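You operate a simulated robot arm through the tools that you are given. There is no shell and no other tool. Be economical: measure what you need, move in short steps, check, and stop when the job is done.

You are at the controls of a simulated robot arm. One attempt, no reset.

Task
Smooth the rough mouth of the Brenmoth can in the vice.
Fine: turn the smoothing cone on it till the burr is gone, stand the cone on its stud, free the can and put it on the green mat. Set down upright: smoothing cone, what you pick out.

Only the result counts: the job must be done as asked and must still hold three seconds after the hand-in. Knocking over, shifting, dropping, spilling or breaking anything else fails it.

Robot
A 6-joint arm with a two-finger parallel gripper on a trunk, on a base that drives. Base frame: it is fixed to the floor where the robot stands at the start and does not move with it; the origin is under the middle of the robot, x ahead of it, y to its left, z up; the surface under the hand at the start is at about z = 0.8. Units: m, degrees, N and s.
With the tool pointing down near the work surface it reaches from about 0.36 to 0.82 m from the robot's upright axis, wherever it stands. Its first joint turns from -166.0 to 166.0 degrees. Places, roughly: top of the green mat [0.5, 0.6, 0.8]; trimming vice [0.4, -0.7, 0.8]. Payload 3.91 kg.
The TCP is the grasp point between the finger pads, 0.03 m short of the fingertips. In the tool frame z runs along the fingers and y along their closing line. Largest opening 0.11 m; finger width 0.02, thickness 0.01; the body of the gripper, 0.048 by 0.112 m, starts 0.055 m behind the TCP.
Orientation is that of the tool frame in the base frame, as a unit quaternion [w, x, y, z]. With the fingers straight down and closing along the base's y, the tool's x points along the base's -x, its y along +y and its z along -z.

Tools
- The arm moves only by the tool step_arm. Its argument "targets" is a list of rows, each an object of numbers (a shift or turn left out is 0, a gripper value left out holds the last): "x", "y", "z": the shift along the base's x, y, z in cm; "rx", "ry", "rz": the turn, a rotation vector about the base's x, y, z in degrees; "claw": the closure, from 0 (fully open) to 1 (shut). In form: [{"x": .., "y": .., "z": .., "rx": .., "ry": .., "rz": .., "claw": ..}, ...]. A call has 1 to 20 rows; each row is the pose to reach, as a shift and turn from the pose commanded when the call began. A row lasts 0.2 s, in which the tool goes at most 0.05 m and 8.6 degrees; a call with a longer step from one row to the next is refused whole, and so is a gripper value outside its range. A pose out of reach is approached as far as the arm can. The call stops where the force on the tool passes 40 N (or 10 N more than at its start, if that is more) or the arm is blocked; 0.2 s more then pass. Each finger travels about 0.045 m/s and halts on what it meets, pressing with about 37 N; the grip force reading is that of the motor and also rises with nothing between the fingers. The clock runs only during rows and for 0.2 s after the last one: add rows that repeat a pose to give the fingers time. It gives the time, the measured TCP pose, the force on the tool (base axes), the opening and the grip force at its end, in the units of the frame above (readings bear some noise), with the torque about the TCP (base axes, N m) and any sound that the robot's microphone picked up.
- Cameras (640 x 400 px; columns grow to the right, rows downward): "scene" is now at [-0.0062, 0.1242, 1.5548]; the picture's right is [-0.33, -0.94, 0.00], its down [-0.75, 0.26, -0.60] and it looks along [0.57, -0.20, -0.80] (base axes); focal length 251 px, centre (320, 200). "wrist" rides on the gripper at [0.077, 0.007, -0.114] in the tool frame; the picture's right is [-0.09, 1.00, 0.00], its down [-0.80, -0.07, -0.59] and it looks along [-0.59, -0.05, 0.80] (tool axes); focal length 270 px, centre (320, 200). There is no depth. A picture from a camera that has moved, and an enlarged one, comes with that camera's place and axes in the base frame and with its lens.
- grab_frame(camera): a new picture of that camera. No time passes.
- slide_trunk(by): slides the trunk up (or, below 0, down) by that many m; the arm and the scene camera ride with it, the base frame stays. It gives what a move gives, with no picture.
- roll_base(legs): drives the robot by 1 to 6 legs, each [ahead, turn to the left] in m and degrees, along the robot's own axes; the way and the turn of a leg run together, so that a leg with both is an arc; at most 1.5 m and 180 degrees a leg. The arm and the cameras ride along, it lands a little off, and it stops where it bumps. It gives what a move gives.
- turn_head(pan, tilt): turns the head with the scene camera to pan (to the left, within 155 degrees either way) and tilt (down, from -29 to 69), counted from straight ahead of the robot. It gives what a move gives.
- close_up(camera, box): a new picture of the part [left, top, right, bottom] of that camera's present view, enlarged. No time passes.
- close_job(): hands the job in; it is judged then, once.

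Work in short steps. Places have to be worked out from the pictures, the camera data and where the tool is seen: move nearer, look again, correct. Check each grasp and each placing, and mend what went wrong. You have 120 turns and 90 pictures in all, those below and enlarged ones among them. Open the gripper and draw the arm clear of the work before you hand the job in, unless the task says otherwise; then end with one line.

The tools are called after "Emit:" as name(argument=value, ...) on one line, values as JSON. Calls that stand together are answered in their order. step_arm: Moves the arm, as the interface text tells. Its arguments: {"type":"object","properties":{"targets":{"type":"array"}},"required":["targets"]} The other tools are called the same way: slide_trunk (by) slides the trunk up or down; roll_base (legs) drives the base; turn_head (pan, tilt) turns the head that bears the scene camera; grab_frame (camera) takes a picture; close_up (camera, box) takes an enlarged picture of a part of a camera's view; close_job () hands the job in.

At the start:

```text
t: 0.0
ee_pos: [0.3213, -0.2812, 1.2608]
orientation: [0.0, -0.003, 1.0, 0.0]
force: [0.1, 0.3, -0.3]
moment: [0.01, 0.06, 0.03]
finger_gap: 0.11
finger_force: 0.0
trunk travel left (down, up): [-0.525, 0.085]
robot x, y, heading: [0.0008, -0.0045, 0.0]
head pan, tilt: [-19.2, 53.1]
```

scene: 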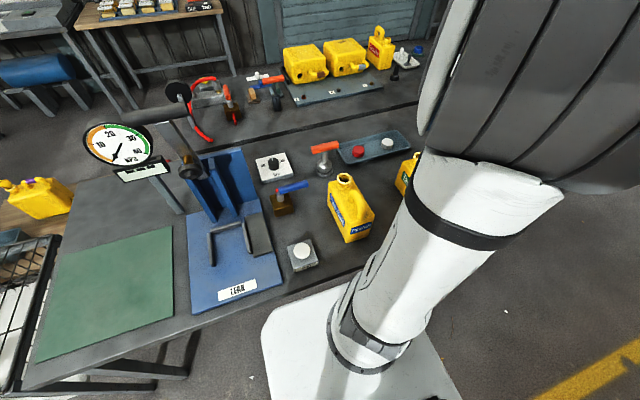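
wrist: 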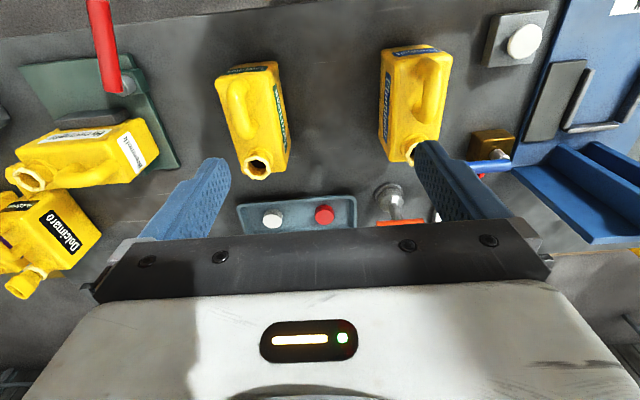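

I'll look towards the vice (to the right) with the head first.

Emit:
turn_head(pan=-65, tilt=45)

Emit:
grab_frame(camera="scene")

Emit:
grab_frame(camera="wrist")

```text
t: 1.1
ee_pos: [0.3208, -0.2813, 1.2593]
orientation: [0.0, -0.005, 1.0, 0.0]
force: [1.0, -0.8, -0.4]
moment: [0.01, -0.04, -0.01]
finger_gap: 0.1101
finger_force: 0.1
trunk travel left (down, up): [-0.525, 0.085]
robot x, y, heading: [-0.0038, -0.0038, -0.2]
head pan, tilt: [-65.0, 45.0]
```

```text
87 pictures are left
camera scene: at [-0.0417, 0.0749, 1.5658], right [-0.91, -0.42, 0.0], down [-0.3, 0.64, -0.71], along [0.3, -0.64, -0.71], focal length 251 px, centre (320, 200)
```

scene: 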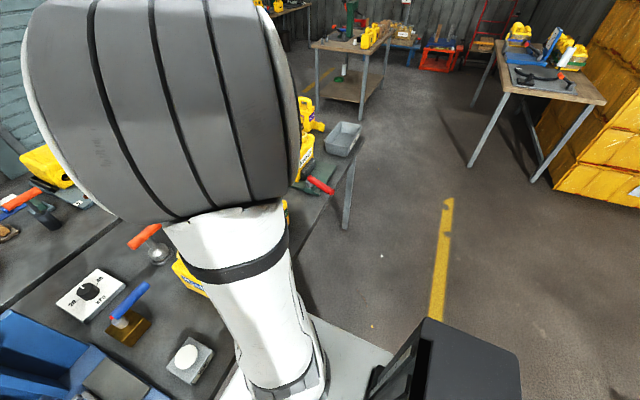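

```text
86 pictures are left
camera wrist: at [0.2437, -0.2752, 1.3757], right [0.08, 1.0, 0.0], down [0.8, -0.06, 0.59], along [0.59, -0.05, -0.8], focal length 270 px, centre (320, 200)
```

wrist: 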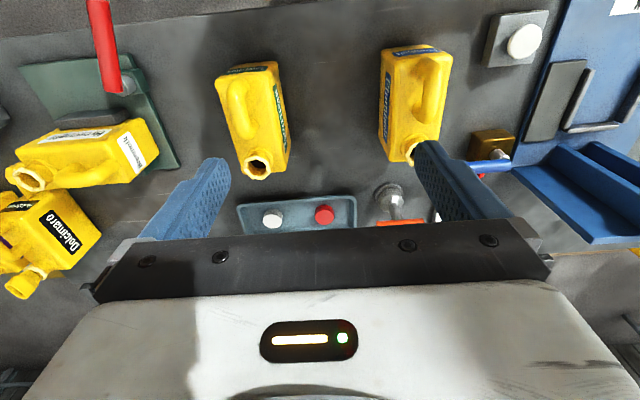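

The vice with its red lever is at the left edge of the wrist view. I shift the tool right over it to see it.

Emit:
step_arm(targets=[{"y": -4}, {"y": -8}, {"y": -12}, {"y": -16}, {"y": -20}, {"y": -24}, {"y": -28}])

Emit:
grab_frame(camera="wrist")

Emit:
grab_frame(camera="scene")

```text
t: 2.7
ee_pos: [0.3232, -0.5633, 1.2599]
orientation: [0.0, -0.005, 1.0, 0.001]
force: [0.0, -0.2, 0.3]
moment: [0.02, 0.01, 0.01]
finger_gap: 0.11
finger_force: 0.0
trunk travel left (down, up): [-0.525, 0.085]
robot x, y, heading: [0.0006, -0.0019, -0.0]
head pan, tilt: [-65.0, 45.0]
```

```text
85 pictures are left
camera wrist: at [0.245, -0.5573, 1.3749], right [0.08, 1.0, 0.0], down [0.8, -0.06, 0.59], along [0.59, -0.05, -0.8], focal length 270 px, centre (320, 200)
```

wrist: 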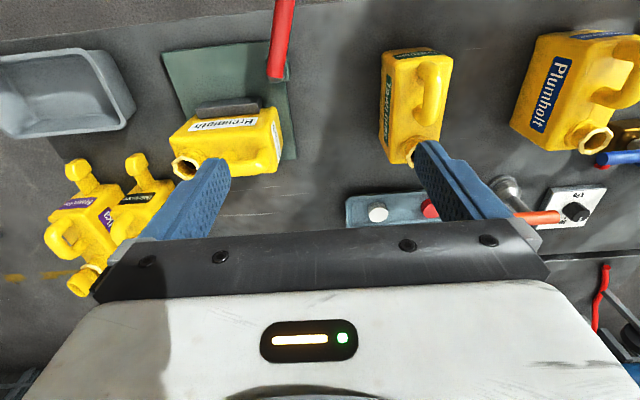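

```text
84 pictures are left
camera scene: at [-0.0414, 0.0735, 1.5659], right [-0.91, -0.42, 0.0], down [-0.3, 0.64, -0.71], along [0.3, -0.64, -0.71], focal length 251 px, centre (320, 200)
```

scene: 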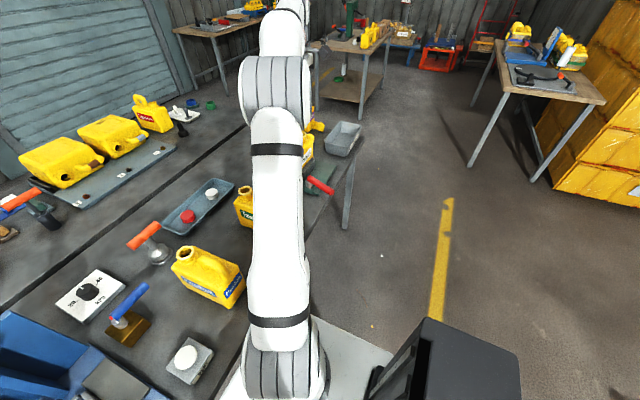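

The Brenmoth can stands in the vice, mouth towards −y. Now I enlarge the tool candidates.

Emit:
close_up(camera="scene", box=[60, 170, 260, 390])

Emit:
close_up(camera="wrist", box=[150, 0, 350, 190])

Emit:
close_up(camera="wrist", box=[340, 140, 640, 330])

```text
1.82 times, centred on (160, 280) of scene
camera zoom: at [-0.0414, 0.0735, 1.5659], right [-0.91, -0.42, 0.0], down [-0.3, 0.64, -0.71], along [0.3, -0.64, -0.71], focal length 456 px, centre (611, 54)
```

zoom: 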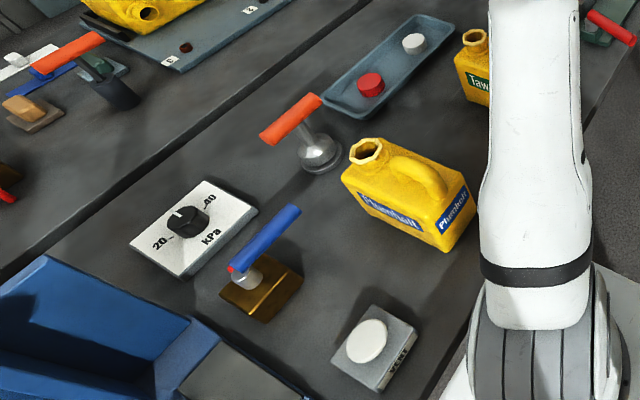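

```text
2.11 times, centred on (250, 95) of wrist
camera zoom: at [0.245, -0.5573, 1.3749], right [0.08, 1.0, 0.0], down [0.8, -0.06, 0.59], along [0.59, -0.05, -0.8], focal length 569 px, centre (467, 421)
```

zoom: 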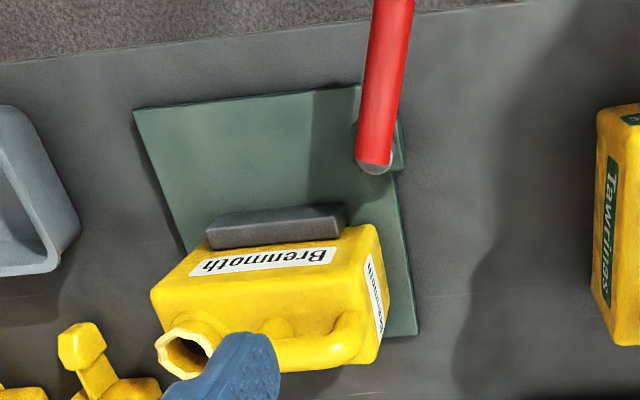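

```text
2.11 times, centred on (490, 235) of wrist
camera zoom: at [0.245, -0.5573, 1.3749], right [0.08, 1.0, 0.0], down [0.8, -0.06, 0.59], along [0.59, -0.05, -0.8], focal length 569 px, centre (-38, 126)
```

zoom: 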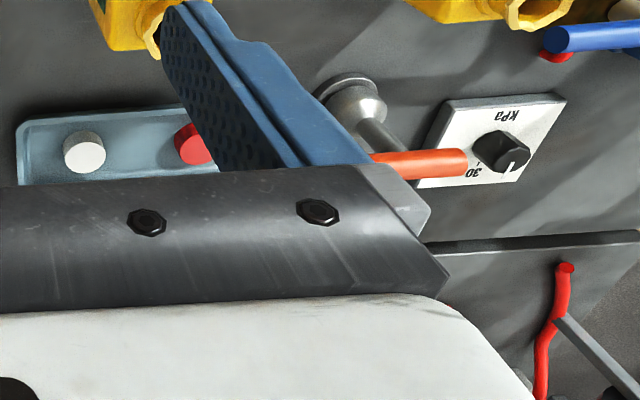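

There are two orange-handled candidates (silver one and a dark one further back). I turn the head to look at the rear one too.

Emit:
turn_head(pan=-25, tilt=45)

Emit:
grab_frame(camera="scene")

Emit:
close_up(camera="scene", box=[180, 40, 400, 180])

```text
t: 3.8
ee_pos: [0.3227, -0.5616, 1.2596]
orientation: [0.0, -0.004, 1.0, 0.0]
force: [-0.9, -0.2, -0.3]
moment: [0.0, -0.02, -0.02]
finger_gap: 0.1101
finger_force: 0.2
trunk travel left (down, up): [-0.525, 0.085]
robot x, y, heading: [-0.0004, 0.0001, -0.1]
head pan, tilt: [-25.0, 45.0]
```

```text
80 pictures are left
camera scene: at [-0.0023, 0.114, 1.5658], right [-0.42, -0.91, 0.0], down [-0.64, 0.3, -0.71], along [0.64, -0.3, -0.71], focal length 251 px, centre (320, 200)
```

scene: 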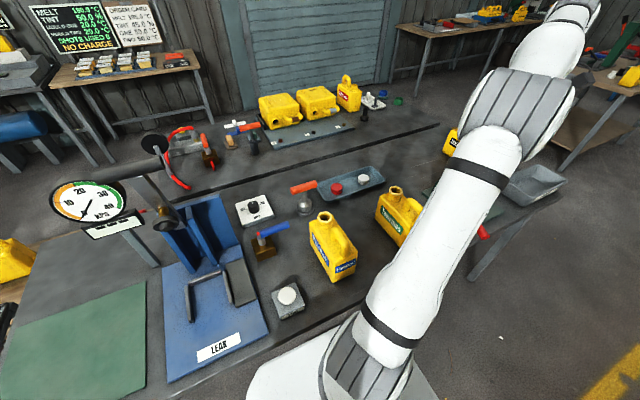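

```text
2.86 times, centred on (290, 110) of scene
camera zoom: at [-0.0023, 0.114, 1.5658], right [-0.42, -0.91, 0.0], down [-0.64, 0.3, -0.71], along [0.64, -0.3, -0.71], focal length 717 px, centre (406, 457)
```

zoom: 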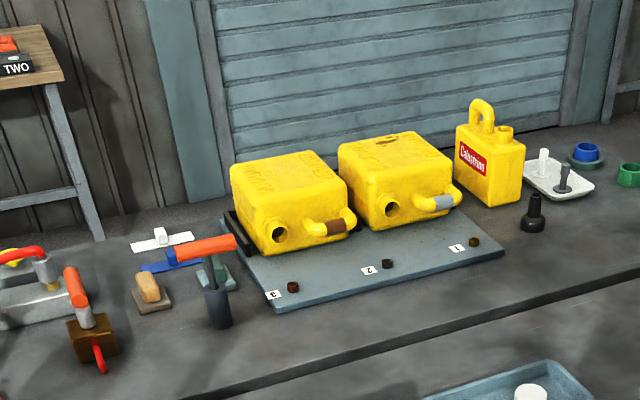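

The silver tool with the orange T-handle standing near (0.67, −0.13) is the smoothing cone; the rear one is a reamer in a cup. I move over the cone for a better look.

Emit:
step_arm(targets=[{"x": 2, "y": 4}, {"x": 4, "y": 8}, {"x": 6, "y": 12}, {"x": 8, "y": 16}, {"x": 10, "y": 20}, {"x": 12, "y": 24}, {"x": 14, "y": 28}, {"x": 16, "y": 32}, {"x": 18, "y": 36}, {"x": 20, "y": 40}, {"x": 23, "y": 43}])

Emit:
grab_frame(camera="wrist")

Emit:
grab_frame(camera="scene")

```text
t: 6.2
ee_pos: [0.5551, -0.1308, 1.2617]
orientation: [-0.001, -0.004, 1.0, 0.0]
force: [0.1, 0.3, -0.7]
moment: [0.0, -0.02, -0.02]
finger_gap: 0.1101
finger_force: 0.1
trunk travel left (down, up): [-0.525, 0.085]
robot x, y, heading: [0.002, -0.0012, 0.2]
head pan, tilt: [-25.0, 45.0]
```

```text
78 pictures are left
camera wrist: at [0.477, -0.1243, 1.3761], right [0.08, 1.0, 0.0], down [0.8, -0.06, 0.59], along [0.59, -0.05, -0.8], focal length 270 px, centre (320, 200)
```

wrist: 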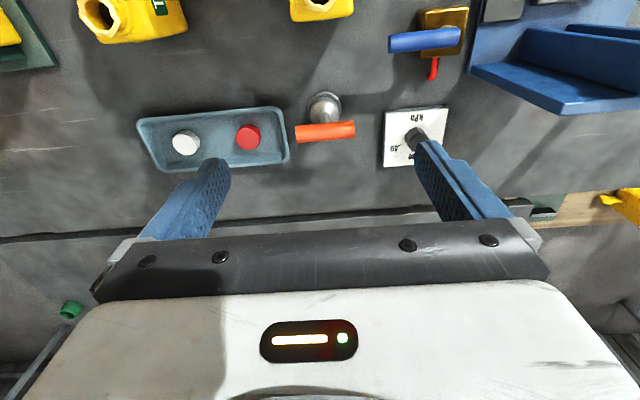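

```text
77 pictures are left
camera scene: at [-0.0009, 0.1146, 1.5657], right [-0.42, -0.91, 0.0], down [-0.64, 0.3, -0.71], along [0.64, -0.3, -0.71], focal length 251 px, centre (320, 200)
```

scene: 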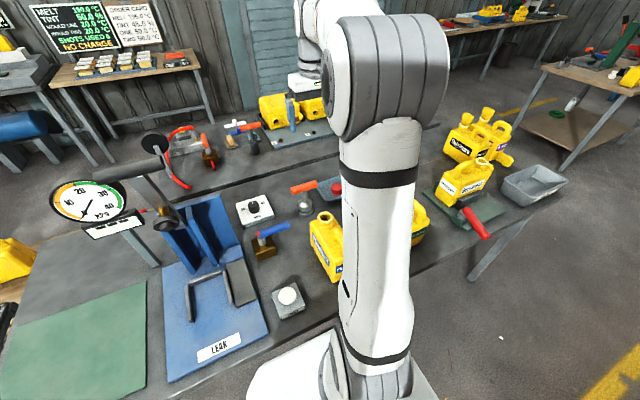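

Cone at about (0.65, −0.13), handle bar along y at z≈0.945. The vice mouth (~0.42, −0.79) is out of reach from here, so I retract the arm and drive about 0.42 m to the right so that both are reachable.

Emit:
step_arm(targets=[{"x": -4}, {"x": -8}, {"x": -12}, {"x": -15}])

Emit:
roll_base(legs=[[-0.15, 0], [0, -90], [0.43, 0], [0, 90], [0.15, 0]])

Emit:
turn_head(pan=-20, tilt=50)

Emit:
grab_frame(camera="scene")

Emit:
grab_frame(camera="wrist")

```text
t: 7.2
ee_pos: [0.4008, -0.1316, 1.2616]
orientation: [0.001, -0.005, 1.0, 0.0]
force: [0.7, -0.3, -0.1]
moment: [0.04, 0.0, 0.01]
finger_gap: 0.1102
finger_force: 0.0
trunk travel left (down, up): [-0.525, 0.085]
robot x, y, heading: [-0.0015, -0.0034, -0.2]
head pan, tilt: [-25.0, 45.0]
```

```text
t: 19.4
ee_pos: [0.412, -0.5623, 1.2599]
orientation: [0.0, -0.008, 1.0, 0.0]
force: [0.1, -0.3, 0.9]
moment: [-0.01, 0.02, -0.01]
finger_gap: 0.1101
finger_force: 0.1
trunk travel left (down, up): [-0.525, 0.085]
robot x, y, heading: [0.0072, -0.4364, 0.7]
head pan, tilt: [-25.0, 45.0]
```

```text
t: 20.1
ee_pos: [0.4121, -0.5616, 1.2599]
orientation: [0.0, -0.009, 1.0, 0.0]
force: [1.0, -0.5, -0.3]
moment: [-0.02, -0.01, 0.01]
finger_gap: 0.11
finger_force: 0.1
trunk travel left (down, up): [-0.525, 0.085]
robot x, y, heading: [0.0082, -0.4354, 0.8]
head pan, tilt: [-20.0, 50.0]
```

```text
76 pictures are left
camera scene: at [0.0024, -0.3108, 1.5589], right [-0.33, -0.94, 0.0], down [-0.72, 0.25, -0.64], along [0.61, -0.21, -0.77], focal length 251 px, centre (320, 200)
```

scene: 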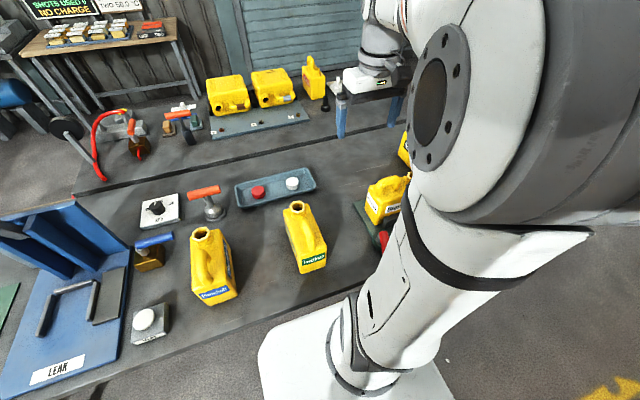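

```text
75 pictures are left
camera wrist: at [0.3334, -0.5558, 1.3768], right [0.07, 1.0, 0.0], down [0.8, -0.06, 0.59], along [0.59, -0.04, -0.8], focal length 270 px, centre (320, 200)
```

wrist: 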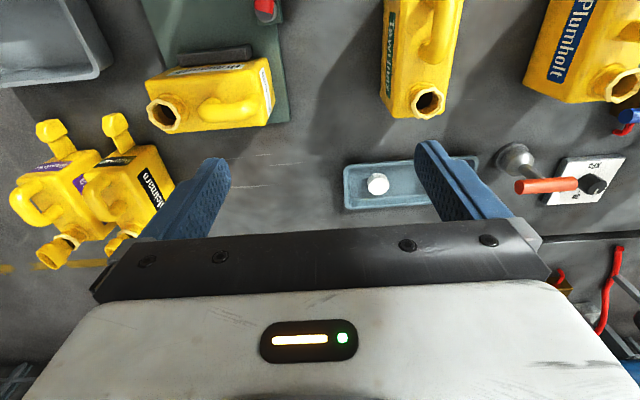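

I move over the cone and turn the gripper 90° so the fingers close across the bar.

Emit:
step_arm(targets=[{"x": 2, "y": 4, "rz": 8}, {"x": 4, "y": 8, "rz": 16}, {"x": 6, "y": 12, "rz": 24}, {"x": 8, "y": 16, "rz": 32}, {"x": 10, "y": 20, "rz": 40}, {"x": 12, "y": 24, "rz": 48}, {"x": 14, "y": 28, "rz": 56}, {"x": 16, "y": 32, "rz": 64}, {"x": 18, "y": 36, "rz": 72}, {"x": 21, "y": 40, "rz": 80}, {"x": 24, "y": 43, "rz": 88}, {"x": 24.3, "y": 43, "z": -4, "rz": 90}, {"x": 24.3, "y": 43, "z": -8, "rz": 90}, {"x": 24.3, "y": 43, "z": -12, "rz": 90}])

Emit:
grab_frame(camera="wrist")

Emit:
grab_frame(camera="scene")

```text
t: 23.1
ee_pos: [0.6536, -0.1307, 1.14]
orientation: [0.0, 0.713, -0.701, 0.001]
force: [0.1, 0.5, 0.2]
moment: [0.02, -0.01, 0.02]
finger_gap: 0.1099
finger_force: 0.0
trunk travel left (down, up): [-0.525, 0.085]
robot x, y, heading: [0.0055, -0.4377, 0.9]
head pan, tilt: [-20.0, 50.0]
```

```text
74 pictures are left
camera wrist: at [0.6484, -0.2074, 1.255], right [-1.0, 0.07, 0.0], down [0.06, 0.8, 0.59], along [0.04, 0.59, -0.8], focal length 270 px, centre (320, 200)
```

wrist: 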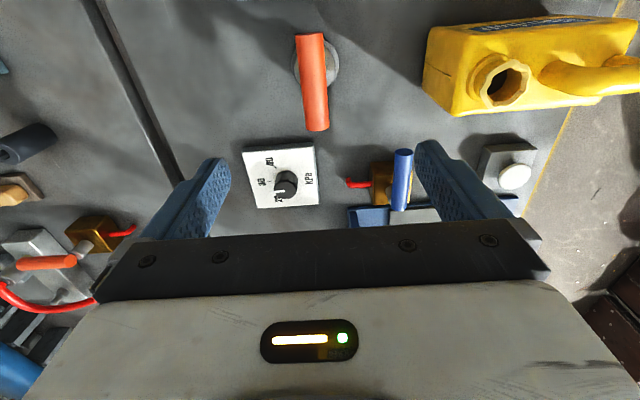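

```text
73 pictures are left
camera scene: at [0.0031, -0.3104, 1.5589], right [-0.33, -0.94, 0.0], down [-0.72, 0.25, -0.64], along [0.61, -0.21, -0.77], focal length 251 px, centre (320, 200)
```

scene: 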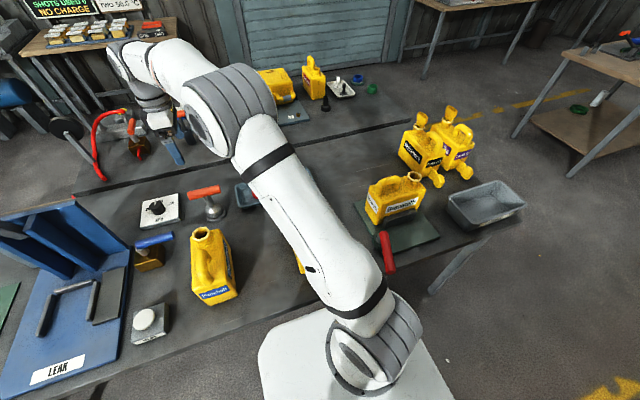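

Bar centre is about (0.659, −0.132), parallel to y. I descend part way and look from the side for its height.

Emit:
step_arm(targets=[{"x": 0.5, "y": -0.2, "z": -4}, {"x": 0.5, "y": -0.2, "z": -8}, {"x": 0.5, "y": -0.2, "z": -12}, {"x": 0.5, "y": -0.2, "z": -16}])

Emit:
grab_frame(camera="wrist")

Emit:
close_up(camera="scene", box=[130, 110, 290, 240])

```text
t: 24.1
ee_pos: [0.6579, -0.1335, 0.9797]
orientation: [0.0, 0.712, -0.702, 0.0]
force: [-0.5, 0.9, -0.1]
moment: [0.0, -0.04, 0.0]
finger_gap: 0.1102
finger_force: 0.0
trunk travel left (down, up): [-0.525, 0.085]
robot x, y, heading: [0.007, -0.4365, 0.6]
head pan, tilt: [-20.0, 50.0]
```

```text
72 pictures are left
camera wrist: at [0.6525, -0.2108, 1.0955], right [-1.0, 0.07, 0.0], down [0.06, 0.8, 0.59], along [0.04, 0.59, -0.8], focal length 270 px, centre (320, 200)
```

wrist: 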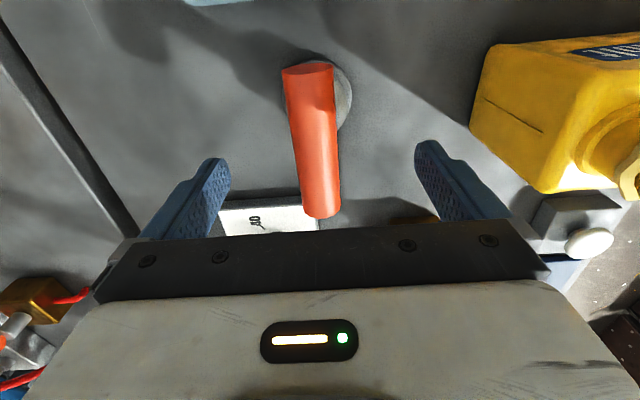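

```text
3.08 times, centred on (210, 175) of scene
camera zoom: at [0.0033, -0.3104, 1.5589], right [-0.33, -0.94, 0.0], down [-0.72, 0.25, -0.64], along [0.61, -0.21, -0.77], focal length 772 px, centre (658, 277)
```

zoom: 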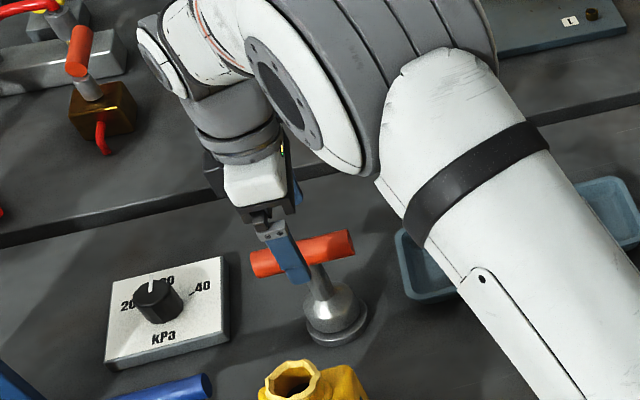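

Bar centre about (0.661, −0.131, 0.927). I lower onto it and close.

Emit:
step_arm(targets=[{"x": 0.3, "y": 0.2, "z": -3}, {"x": 0.3, "y": 0.2, "z": -5.2}, {"x": 0.3, "y": 0.2, "z": -5.2, "claw": 1}, {"x": 0.3, "y": 0.2, "z": -5.2}, {"x": 0.3, "y": 0.2, "z": -5.2}, {"x": 0.3, "y": 0.2, "z": -5.2}, {"x": 0.3, "y": 0.2, "z": -5.2}, {"x": 0.3, "y": 0.2, "z": -5.2}, {"x": 0.3, "y": 0.2, "z": -5.2}])

Emit:
grab_frame(camera="wrist")

Emit:
close_up(camera="scene", box=[150, 130, 270, 240])

```text
t: 26.1
ee_pos: [0.6619, -0.1314, 0.9286]
orientation: [0.0, 0.713, -0.701, 0.0]
force: [-0.7, -0.4, -0.3]
moment: [-0.01, -0.06, -0.02]
finger_gap: 0.0291
finger_force: 36.8
trunk travel left (down, up): [-0.525, 0.085]
robot x, y, heading: [0.0065, -0.4381, 0.8]
head pan, tilt: [-20.0, 50.0]
```

```text
70 pictures are left
camera wrist: at [0.6566, -0.209, 1.0439], right [-1.0, 0.07, 0.0], down [0.06, 0.8, 0.59], along [0.04, 0.59, -0.8], focal length 270 px, centre (320, 200)
```

wrist: 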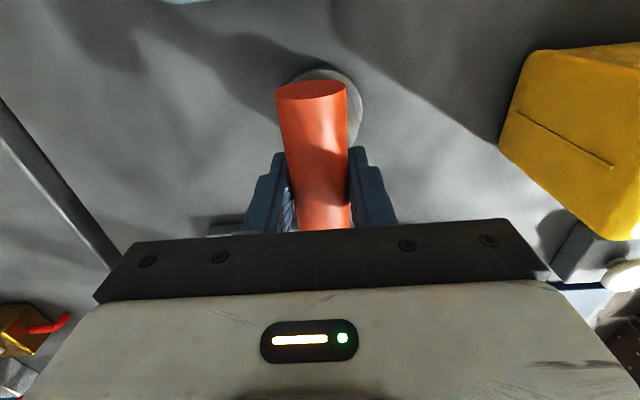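

```text
3.64 times, centred on (210, 185) of scene
camera zoom: at [0.0027, -0.3107, 1.5589], right [-0.33, -0.94, 0.0], down [-0.72, 0.25, -0.64], along [0.61, -0.21, -0.77], focal length 913 px, centre (720, 254)
```

zoom: 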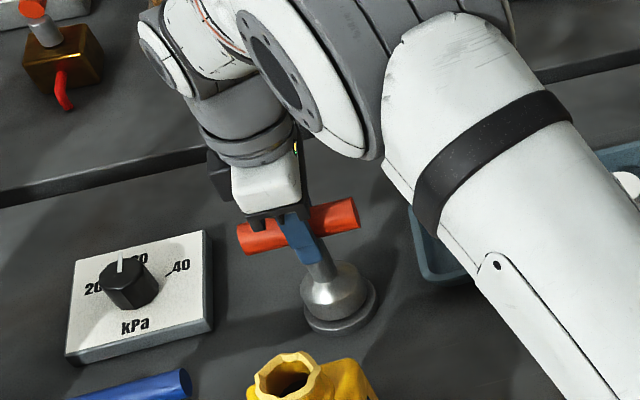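

The handle is gripped (29 mm). The stud reference is TCP (0.662, −0.131, 0.929). I lift it straight up.

Emit:
step_arm(targets=[{"z": 2}, {"z": 4}, {"z": 8}, {"z": 12}, {"z": 16}, {"z": 20}, {"z": 24}])

Emit:
grab_frame(camera="scene")

Emit:
close_up(camera="scene", box=[150, 110, 270, 240])

```text
t: 27.7
ee_pos: [0.6636, -0.1347, 1.1681]
orientation: [0.0, 0.713, -0.701, 0.0]
force: [0.7, -0.2, -1.3]
moment: [0.01, 0.0, 0.01]
finger_gap: 0.0294
finger_force: 36.4
trunk travel left (down, up): [-0.525, 0.085]
robot x, y, heading: [0.0103, -0.4348, 0.7]
head pan, tilt: [-20.0, 50.0]
```

```text
68 pictures are left
camera scene: at [0.0026, -0.3108, 1.5588], right [-0.33, -0.94, 0.0], down [-0.72, 0.25, -0.64], along [0.61, -0.21, -0.77], focal length 251 px, centre (320, 200)
```

scene: 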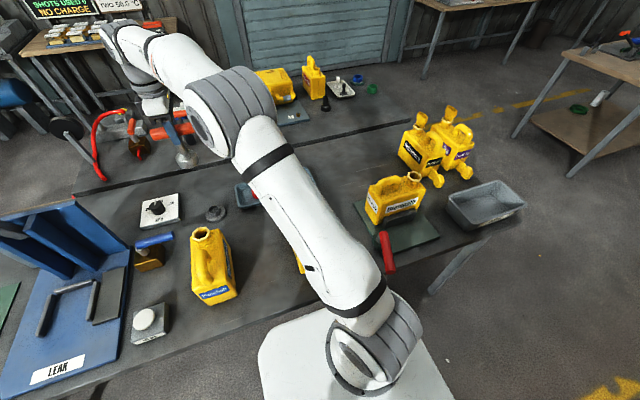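

```text
3.08 times, centred on (210, 175) of scene
camera zoom: at [0.0026, -0.3108, 1.5588], right [-0.33, -0.94, 0.0], down [-0.72, 0.25, -0.64], along [0.61, -0.21, -0.77], focal length 772 px, centre (658, 277)
```

zoom: 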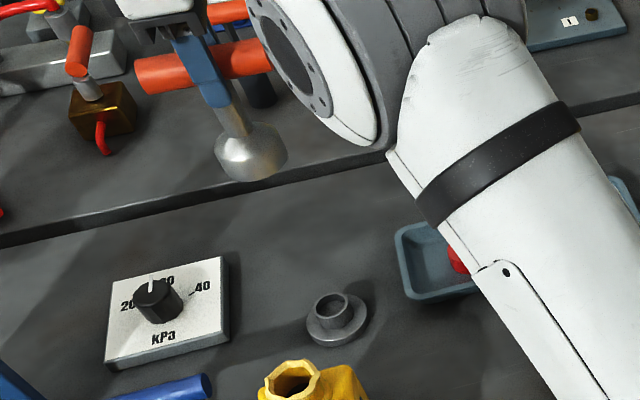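

The cone came free cleanly, leaving its ring stud. The can mouth triangulates to about (0.443, −0.779, 1.0); I carry the cone over towards it, high.

Emit:
step_arm(targets=[{"z": 4}, {"x": -1.5, "y": -4, "z": 8}, {"x": -3, "y": -8, "z": 8}, {"x": -4.5, "y": -12, "z": 8}, {"x": -6, "y": -16, "z": 8}, {"x": -7.5, "y": -20, "z": 8}, {"x": -9, "y": -24, "z": 8}, {"x": -10.5, "y": -28, "z": 8}, {"x": -12, "y": -32, "z": 8}, {"x": -13.5, "y": -36, "z": 8}, {"x": -15, "y": -40, "z": 8}, {"x": -16.5, "y": -44, "z": 8}, {"x": -18, "y": -48, "z": 8}, {"x": -19.5, "y": -52, "z": 8}, {"x": -21, "y": -56, "z": 8}, {"x": -22, "y": -60, "z": 8}, {"x": -22, "y": -64.5, "z": 8}])

Emit:
turn_head(pan=-50, tilt=45)

Emit:
grab_frame(camera="wrist")

Emit:
grab_frame(camera="scene")

```text
refused: row 2 steps farther than a row can; nothing moved
```

```text
t: 28.6
ee_pos: [0.6636, -0.1324, 1.1687]
orientation: [0.0, 0.713, -0.702, 0.0]
force: [0.6, 0.2, -1.8]
moment: [0.0, -0.02, 0.01]
finger_gap: 0.0292
finger_force: 37.3
trunk travel left (down, up): [-0.525, 0.085]
robot x, y, heading: [0.0077, -0.4389, 1.0]
head pan, tilt: [-50.0, 45.0]
```

```text
66 pictures are left
camera wrist: at [0.6577, -0.2105, 1.283], right [-1.0, 0.07, 0.0], down [0.06, 0.8, 0.59], along [0.04, 0.59, -0.8], focal length 270 px, centre (320, 200)
```

wrist: 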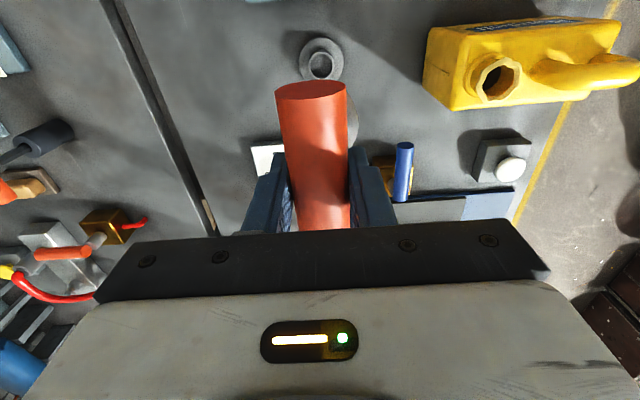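

```text
65 pictures are left
camera scene: at [-0.0166, -0.3468, 1.5658], right [-0.76, -0.65, 0.0], down [-0.46, 0.54, -0.71], along [0.46, -0.54, -0.71], focal length 251 px, centre (320, 200)
```

scene: 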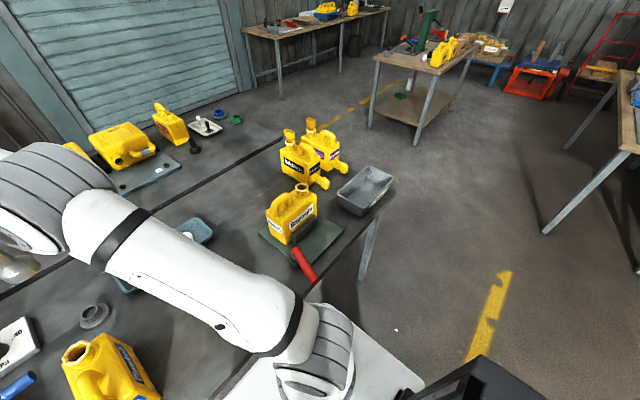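

The call was refused for a long step; the view of the vice is clear though, so I enlarge it and redo the move.

Emit:
close_up(camera="scene", box=[250, 160, 350, 290])

Emit:
step_arm(targets=[{"z": 4}, {"z": 8}, {"x": -1.5, "y": -4, "z": 8}, {"x": -3, "y": -8, "z": 8}, {"x": -4.5, "y": -12, "z": 8}, {"x": -6, "y": -16, "z": 8}, {"x": -7.5, "y": -20, "z": 8}, {"x": -9, "y": -24, "z": 8}, {"x": -10.5, "y": -28, "z": 8}, {"x": -12, "y": -32, "z": 8}, {"x": -13.5, "y": -36, "z": 8}, {"x": -15, "y": -40, "z": 8}, {"x": -16.5, "y": -44, "z": 8}, {"x": -18, "y": -48, "z": 8}, {"x": -19.5, "y": -52, "z": 8}, {"x": -21, "y": -56, "z": 8}, {"x": -22, "y": -60, "z": 8}, {"x": -22, "y": -64.5, "z": 8}])

Emit:
grab_frame(camera="wrist")

Emit:
grab_frame(camera="scene")

```text
3.08 times, centred on (300, 225) of scene
camera zoom: at [-0.0166, -0.3468, 1.5658], right [-0.76, -0.65, 0.0], down [-0.46, 0.54, -0.71], along [0.46, -0.54, -0.71], focal length 772 px, centre (382, 123)
```

zoom: 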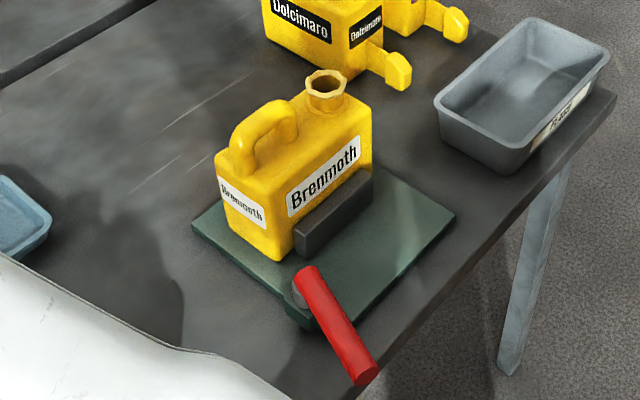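

```text
t: 32.4
ee_pos: [0.444, -0.7793, 1.2471]
orientation: [0.0, 0.714, -0.7, -0.001]
force: [0.6, -0.3, -2.9]
moment: [0.04, 0.01, 0.0]
finger_gap: 0.0291
finger_force: 36.9
trunk travel left (down, up): [-0.525, 0.085]
robot x, y, heading: [0.0043, -0.4358, 0.9]
head pan, tilt: [-50.0, 45.0]
```

```text
63 pictures are left
camera wrist: at [0.437, -0.855, 1.362], right [-1.0, 0.07, 0.0], down [0.06, 0.8, 0.6], along [0.04, 0.59, -0.8], focal length 270 px, centre (320, 200)
```

wrist: 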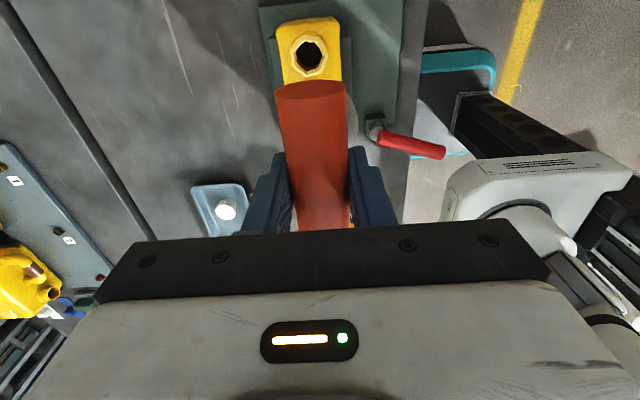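

```text
62 pictures are left
camera scene: at [-0.0163, -0.3483, 1.5659], right [-0.76, -0.65, 0.0], down [-0.46, 0.54, -0.71], along [0.46, -0.53, -0.71], focal length 251 px, centre (320, 200)
```

scene: 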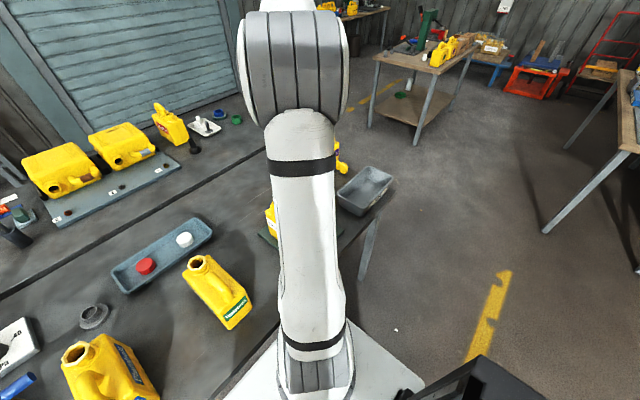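

Mouth now triangulates to (0.452, −0.800, 0.982), and the can's hand-hold and lever are clear. I align and lower to just above it, then check.

Emit:
step_arm(targets=[{"x": 0.8, "y": -2, "z": 0}, {"x": 0.8, "y": -2, "z": -4}, {"x": 0.8, "y": -2, "z": -8}, {"x": 0.8, "y": -2, "z": -10}])

Emit:
grab_frame(camera="wrist")

Emit:
turn_head(pan=-62, tilt=45)

Emit:
grab_frame(camera="scene")

```text
t: 33.4
ee_pos: [0.4498, -0.7962, 1.1492]
orientation: [0.001, 0.713, -0.701, 0.0]
force: [-0.2, 0.3, -1.8]
moment: [0.02, -0.01, -0.01]
finger_gap: 0.0292
finger_force: 36.2
trunk travel left (down, up): [-0.525, 0.085]
robot x, y, heading: [0.0098, -0.4368, 0.4]
head pan, tilt: [-50.0, 45.0]
```

```text
61 pictures are left
camera wrist: at [0.4448, -0.8727, 1.2648], right [-1.0, 0.07, 0.0], down [0.06, 0.8, 0.59], along [0.04, 0.59, -0.8], focal length 270 px, centre (320, 200)
```

wrist: 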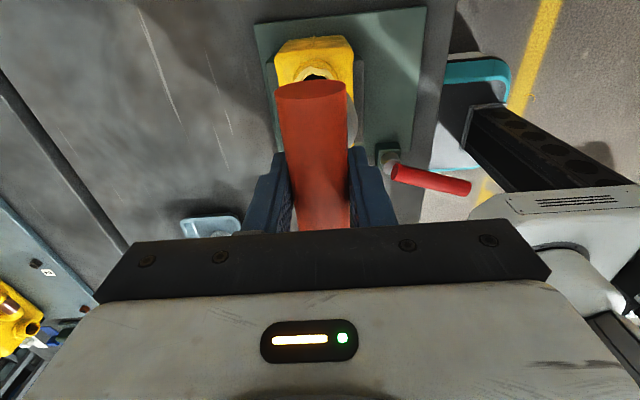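

```text
t: 34.2
ee_pos: [0.4499, -0.7957, 1.1507]
orientation: [0.0, 0.713, -0.701, 0.0]
force: [-1.3, 0.2, -2.3]
moment: [-0.01, 0.01, 0.01]
finger_gap: 0.0293
finger_force: 36.4
trunk travel left (down, up): [-0.525, 0.085]
robot x, y, heading: [0.008, -0.4353, 0.8]
head pan, tilt: [-62.0, 45.0]
```

```text
60 pictures are left
camera scene: at [-0.0308, -0.3569, 1.5658], right [-0.88, -0.48, 0.0], down [-0.34, 0.62, -0.71], along [0.34, -0.62, -0.71], focal length 251 px, centre (320, 200)
```

scene: 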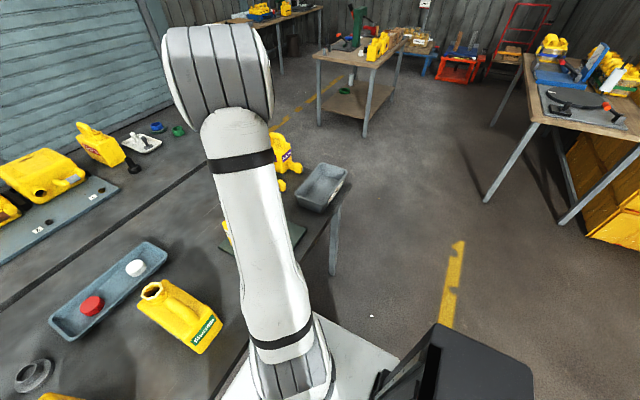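

The back of the rim agrees with the estimate. I shift +0.3/−0.3 cm and lower slowly until contact.

Emit:
step_arm(targets=[{"x": 0.3, "y": -0.3, "z": -2}, {"x": 0.3, "y": -0.3, "z": -3}, {"x": 0.3, "y": -0.3, "z": -3.5}, {"x": 0.3, "y": -0.3, "z": -4}])

Emit:
close_up(camera="wrist", box=[220, 20, 420, 160])

```text
t: 35.2
ee_pos: [0.454, -0.8005, 1.1095]
orientation: [0.0, 0.713, -0.701, -0.001]
force: [0.4, 0.4, -2.3]
moment: [0.02, -0.01, 0.02]
finger_gap: 0.0291
finger_force: 36.9
trunk travel left (down, up): [-0.525, 0.085]
robot x, y, heading: [0.0067, -0.4395, 1.0]
head pan, tilt: [-62.0, 45.0]
```

```text
2.86 times, centred on (320, 90) of wrist
camera zoom: at [0.4479, -0.8768, 1.2249], right [-1.0, 0.07, 0.0], down [0.06, 0.8, 0.59], along [0.04, 0.59, -0.8], focal length 772 px, centre (320, 514)
```

zoom: 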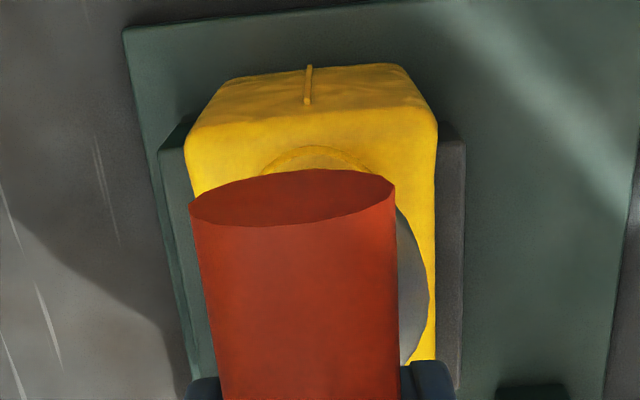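

Tool axis (image column 320) lines up with the neck within ~2 mm. I continue down in small steps.

Emit:
step_arm(targets=[{"x": 0.1, "z": -0.4}, {"x": 0.1, "z": -0.8}, {"x": 0.1, "z": -1.2}, {"x": 0.1, "z": -1.6}])

```text
t: 36.2
ee_pos: [0.4538, -0.7997, 1.0938]
orientation: [0.0, 0.712, -0.702, 0.0]
force: [1.2, 0.2, -1.9]
moment: [-0.02, 0.0, 0.01]
finger_gap: 0.0291
finger_force: 37.2
trunk travel left (down, up): [-0.525, 0.085]
robot x, y, heading: [0.0072, -0.4339, 0.8]
head pan, tilt: [-62.0, 45.0]
```

No contact yet; I continue lower.

Emit:
step_arm(targets=[{"z": -0.3}, {"z": -0.6}, {"z": -0.9}, {"z": -1.2}])

Emit:
close_up(camera="wrist", box=[220, 20, 420, 160])

```text
t: 37.2
ee_pos: [0.4546, -0.7985, 1.0819]
orientation: [0.0, 0.713, -0.701, 0.0]
force: [1.0, 0.0, -2.2]
moment: [-0.04, 0.01, -0.02]
finger_gap: 0.0292
finger_force: 36.8
trunk travel left (down, up): [-0.525, 0.085]
robot x, y, heading: [0.0109, -0.4356, 0.7]
head pan, tilt: [-62.0, 45.0]
```

```text
2.86 times, centred on (320, 90) of wrist
camera zoom: at [0.4481, -0.8761, 1.1967], right [-1.0, 0.07, 0.0], down [0.06, 0.8, 0.59], along [0.04, 0.59, -0.8], focal length 772 px, centre (320, 514)
```

zoom: 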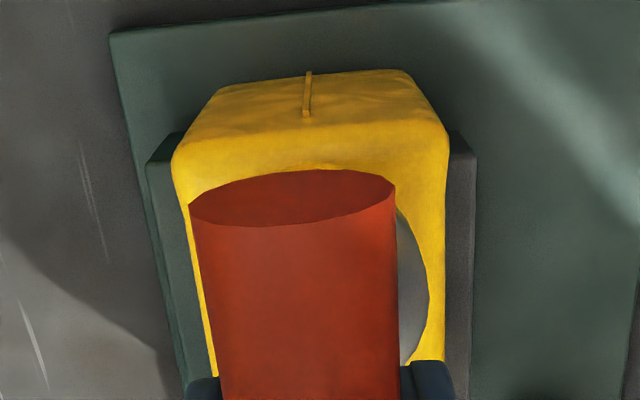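

Still free; continue down.

Emit:
step_arm(targets=[{"z": -0.3}, {"z": -0.6}, {"z": -0.9}, {"z": -1.2}, {"z": -1.5}])

```text
t: 38.4
ee_pos: [0.4531, -0.8006, 1.0696]
orientation: [-0.001, 0.713, -0.702, 0.003]
force: [0.2, 1.4, 24.4]
moment: [0.46, -0.02, 0.03]
finger_gap: 0.0293
finger_force: 37.3
trunk travel left (down, up): [-0.525, 0.085]
robot x, y, heading: [0.0094, -0.4357, 0.6]
head pan, tilt: [-62.0, 45.0]
```

Contact at 26 N with a moment about x (+0.46), i.e. contact off on the +y side. I lift a bit, shift +y 3 mm, and press again to compare the moment.

Emit:
step_arm(targets=[{"z": 0.5}, {"y": 0.3, "z": 0.5}, {"y": 0.3, "z": 0.2}, {"y": 0.3, "z": 0}])

```text
t: 39.4
ee_pos: [0.454, -0.7976, 1.0696]
orientation: [0.0, 0.713, -0.702, 0.003]
force: [-1.4, -1.1, 27.8]
moment: [0.11, 0.01, -0.01]
finger_gap: 0.0296
finger_force: 37.4
trunk travel left (down, up): [-0.525, 0.085]
robot x, y, heading: [0.0041, -0.4365, 0.8]
head pan, tilt: [-62.0, 45.0]
```

Moment dropped to ~0.1, so it's nearly centred. I add 1 mm and start turning under this pressure.

Emit:
step_arm(targets=[{"y": 0.1, "rz": -8}, {"y": 0.1, "rz": -16}, {"y": 0.1, "rz": -24}, {"y": 0.1, "rz": -32}, {"y": 0.1, "rz": -40}, {"y": 0.1, "rz": -48}, {"y": 0.1, "rz": -56}, {"y": 0.1, "rz": -64}, {"y": 0.1, "rz": -72}, {"y": 0.1, "rz": -80}, {"y": 0.1, "rz": -88}])

Emit:
grab_frame(camera="wrist")

```text
t: 41.8
ee_pos: [0.4543, -0.7967, 1.0662]
orientation: [0.0, -0.025, 1.0, -0.001]
force: [4.7, 0.7, 0.3]
moment: [0.11, -0.36, 0.04]
finger_gap: 0.0289
finger_force: 37.0
trunk travel left (down, up): [-0.525, 0.085]
robot x, y, heading: [0.0066, -0.4368, 0.8]
head pan, tilt: [-62.0, 45.0]
```

```text
57 pictures are left
camera wrist: at [0.3774, -0.7919, 1.1819], right [0.04, 1.0, 0.0], down [0.8, -0.03, 0.59], along [0.59, -0.02, -0.8], focal length 270 px, centre (320, 200)
```

wrist: 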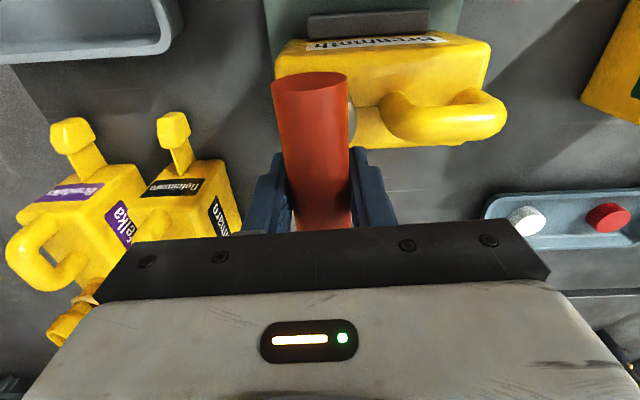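

The tool sank in and seated (z 1.066, axial force gone; small +x side force). I ease +x 2 mm, press down a little more and keep turning.

Emit:
step_arm(targets=[{"x": 0.2, "z": -0.2}, {"x": 0.2, "z": -0.4}])

```text
t: 42.4
ee_pos: [0.4552, -0.797, 1.0648]
orientation: [0.002, -0.026, 1.0, -0.001]
force: [-3.6, -2.1, 18.7]
moment: [0.11, 0.33, 0.02]
finger_gap: 0.0291
finger_force: 37.3
trunk travel left (down, up): [-0.525, 0.085]
robot x, y, heading: [0.0105, -0.4359, 0.8]
head pan, tilt: [-62.0, 45.0]
```

Seated and pressing at ~20 N; slight x overshoot, so back 1 mm and turn on through a large angle.

Emit:
step_arm(targets=[{"x": -0.1, "rz": -8}, {"x": -0.1, "rz": -16}, {"x": -0.1, "rz": -24}, {"x": -0.1, "rz": -32}, {"x": -0.1, "rz": -40}, {"x": -0.1, "rz": -48}, {"x": -0.1, "rz": -56}, {"x": -0.1, "rz": -64}, {"x": -0.1, "rz": -72}, {"x": -0.1, "rz": -80}, {"x": -0.1, "rz": -88}, {"x": -0.1, "rz": -96}, {"x": -0.1, "rz": -104}, {"x": -0.1, "rz": -112}, {"x": -0.1, "rz": -120}])

```text
t: 45.6
ee_pos: [0.4534, -0.7963, 1.0614]
orientation: [0.0, 0.854, 0.521, 0.0]
force: [-1.4, -1.6, 13.5]
moment: [0.11, 0.0, 0.07]
finger_gap: 0.0291
finger_force: 36.3
trunk travel left (down, up): [-0.525, 0.085]
robot x, y, heading: [0.0063, -0.4338, 0.8]
head pan, tilt: [-62.0, 45.0]
```

It turns smoothly and sinks a little (burr being cut). I continue the same way with slightly more pressure.

Emit:
step_arm(targets=[{"z": -0.1, "rz": -8}, {"z": -0.1, "rz": -16}, {"z": -0.1, "rz": -24}, {"z": -0.1, "rz": -32}, {"z": -0.1, "rz": -40}, {"z": -0.1, "rz": -48}, {"z": -0.1, "rz": -56}, {"z": -0.1, "rz": -64}, {"z": -0.1, "rz": -72}, {"z": -0.1, "rz": -80}, {"z": -0.1, "rz": -88}, {"z": -0.1, "rz": -96}, {"z": -0.1, "rz": -104}, {"z": -0.1, "rz": -112}, {"z": -0.1, "rz": -120}])

Emit:
grab_frame(camera="wrist")

```text
t: 48.5
ee_pos: [0.4365, -0.8112, 1.0603]
orientation: [-0.015, 0.937, -0.348, 0.011]
force: [10.2, 11.2, 8.3]
moment: [1.2, -1.13, 0.03]
finger_gap: 0.0334
finger_force: 37.1
out of reach, approached as far as the arm can: row 13, 14
trunk travel left (down, up): [-0.525, 0.085]
robot x, y, heading: [0.0085, -0.4351, 1.2]
head pan, tilt: [-62.0, 45.0]
stopped in row 14: the force on the tool passed its limit at 44 N (the readings are from after the stop); the commanded pose is now the measured one
```

```text
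56 pictures are left
camera wrist: at [0.4858, -0.8693, 1.1761], right [-0.72, -0.7, -0.04], down [-0.58, 0.56, 0.59], along [-0.39, 0.44, -0.81], focal length 270 px, centre (320, 200)
```

wrist: 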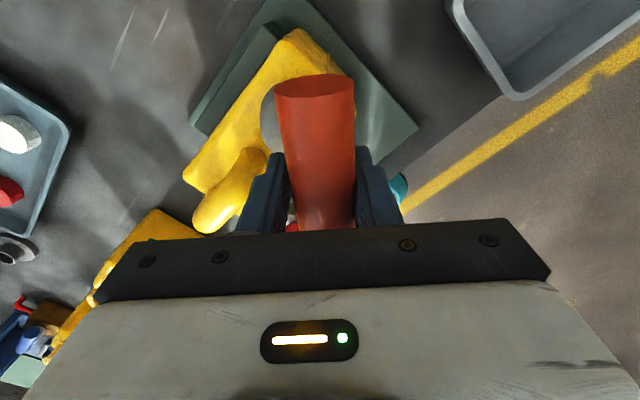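

I ran into the wrist's turn limit, which pushed the tool sideways. I return to the axis position, undo the tilt and back the turn off.

Emit:
step_arm(targets=[{"x": 0.6, "y": 0.5, "rx": -0.4, "ry": 0.6, "rz": 5}, {"x": 1.2, "y": 1, "rx": -0.8, "ry": 1.2, "rz": 10}, {"x": 1.7, "y": 1.5, "rx": -1.15, "ry": 1.8, "rz": 16}, {"x": 1.7, "y": 1.5, "rx": -1.15, "ry": 1.8, "rz": 16}])

Emit:
grab_frame(camera="wrist")

```text
t: 49.5
ee_pos: [0.4509, -0.799, 1.0578]
orientation: [-0.001, 0.977, -0.215, -0.005]
force: [-2.2, -1.7, -0.5]
moment: [-0.18, 0.17, -0.04]
finger_gap: 0.029
finger_force: 37.2
trunk travel left (down, up): [-0.525, 0.085]
robot x, y, heading: [0.0106, -0.4381, 0.9]
head pan, tilt: [-62.0, 45.0]
```

```text
55 pictures are left
camera wrist: at [0.5188, -0.8378, 1.1736], right [-0.5, -0.87, 0.0], down [-0.69, 0.4, 0.6], along [-0.52, 0.3, -0.8], focal length 270 px, centre (320, 200)
```

wrist: 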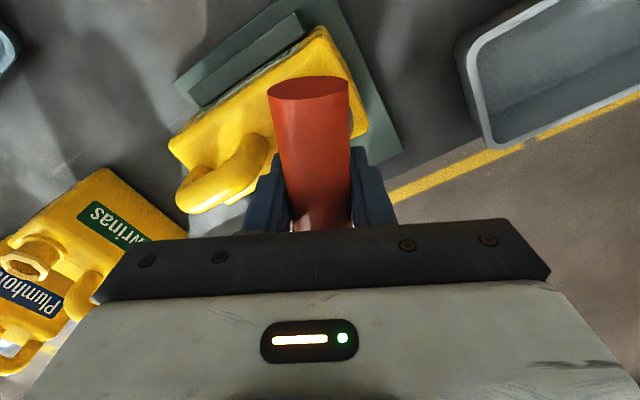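

Back in line and seated. I press down and turn back the other way.

Emit:
step_arm(targets=[{"x": 0.2, "y": 0.2, "z": -0.2}, {"x": 0.2, "y": 0.2, "z": -0.4}])

```text
t: 50.1
ee_pos: [0.4534, -0.7968, 1.0575]
orientation: [-0.001, 0.977, -0.215, -0.002]
force: [0.1, 1.4, 19.7]
moment: [-0.03, 0.29, 0.04]
finger_gap: 0.0291
finger_force: 37.1
trunk travel left (down, up): [-0.525, 0.085]
robot x, y, heading: [0.0091, -0.4346, 0.7]
head pan, tilt: [-62.0, 45.0]
```

Emit:
step_arm(targets=[{"rz": 8}, {"rz": 16}, {"rz": 24}, {"rz": 32}, {"rz": 40}, {"rz": 48}, {"rz": 56}, {"rz": 64}, {"rz": 72}, {"rz": 80}, {"rz": 88}, {"rz": 96}, {"rz": 104}, {"rz": 112}, {"rz": 120}, {"rz": 128}, {"rz": 136}, {"rz": 144}, {"rz": 152}, {"rz": 160}])

```text
t: 54.3
ee_pos: [0.4534, -0.7968, 1.0577]
orientation: [0.004, 0.38, 0.925, -0.001]
force: [8.0, -5.4, 20.0]
moment: [-0.36, -0.44, -0.12]
finger_gap: 0.029
finger_force: 36.9
trunk travel left (down, up): [-0.525, 0.085]
robot x, y, heading: [0.003, -0.4371, 0.9]
head pan, tilt: [-62.0, 45.0]
```

z and force held constant during this turn. I turn on further this way, then will inspect.

Emit:
step_arm(targets=[{"rz": 8}, {"rz": 16}, {"rz": 24}, {"rz": 32}, {"rz": 40}, {"rz": 48}, {"rz": 56}, {"rz": 64}, {"rz": 72}, {"rz": 80}, {"rz": 88}, {"rz": 96}, {"rz": 104}, {"rz": 112}, {"rz": 120}, {"rz": 128}, {"rz": 136}])

```text
t: 57.9
ee_pos: [0.4531, -0.7964, 1.0565]
orientation: [-0.003, 0.714, -0.7, -0.002]
force: [-0.8, 0.0, 1.7]
moment: [-0.04, 0.09, -0.05]
finger_gap: 0.0292
finger_force: 36.6
trunk travel left (down, up): [-0.525, 0.085]
robot x, y, heading: [0.0053, -0.4376, 0.9]
head pan, tilt: [-62.0, 45.0]
```

It sank another millimetre and unloaded. Press again and make another sweep the first way.

Emit:
step_arm(targets=[{"z": -0.2}, {"z": -0.4}, {"z": -0.4, "rz": -8}, {"z": -0.4, "rz": -16}, {"z": -0.4, "rz": -24}, {"z": -0.4, "rz": -32}, {"z": -0.4, "rz": -40}, {"z": -0.4, "rz": -48}, {"z": -0.4, "rz": -56}, {"z": -0.4, "rz": -64}, {"z": -0.4, "rz": -72}, {"z": -0.4, "rz": -80}, {"z": -0.4, "rz": -88}, {"z": -0.4, "rz": -96}, {"z": -0.4, "rz": -104}, {"z": -0.4, "rz": -112}, {"z": -0.4, "rz": -120}, {"z": -0.4, "rz": -128}, {"z": -0.4, "rz": -136}, {"z": -0.4, "rz": -144}])

Emit:
step_arm(targets=[{"rz": -8}, {"rz": -16}, {"rz": -24}, {"rz": -32}, {"rz": -40}, {"rz": -48}, {"rz": -56}, {"rz": -64}, {"rz": -72}, {"rz": -80}, {"rz": -88}, {"rz": -96}, {"rz": -104}, {"rz": -112}, {"rz": -120}, {"rz": -128}])

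```text
t: 62.1
ee_pos: [0.4521, -0.797, 1.0515]
orientation: [0.004, 0.446, 0.895, -0.002]
force: [5.4, -6.0, 17.8]
moment: [-0.3, -0.26, 0.12]
finger_gap: 0.0292
finger_force: 36.9
trunk travel left (down, up): [-0.525, 0.085]
robot x, y, heading: [0.0102, -0.4355, 0.5]
head pan, tilt: [-62.0, 45.0]
```

```text
t: 65.5
ee_pos: [0.4528, -0.7972, 1.0525]
orientation: [0.0, 1.0, -0.009, -0.004]
force: [-0.1, 1.2, 5.3]
moment: [0.13, -0.17, 0.04]
finger_gap: 0.0293
finger_force: 36.5
trunk travel left (down, up): [-0.525, 0.085]
robot x, y, heading: [0.0062, -0.4355, 0.6]
head pan, tilt: [-62.0, 45.0]
```

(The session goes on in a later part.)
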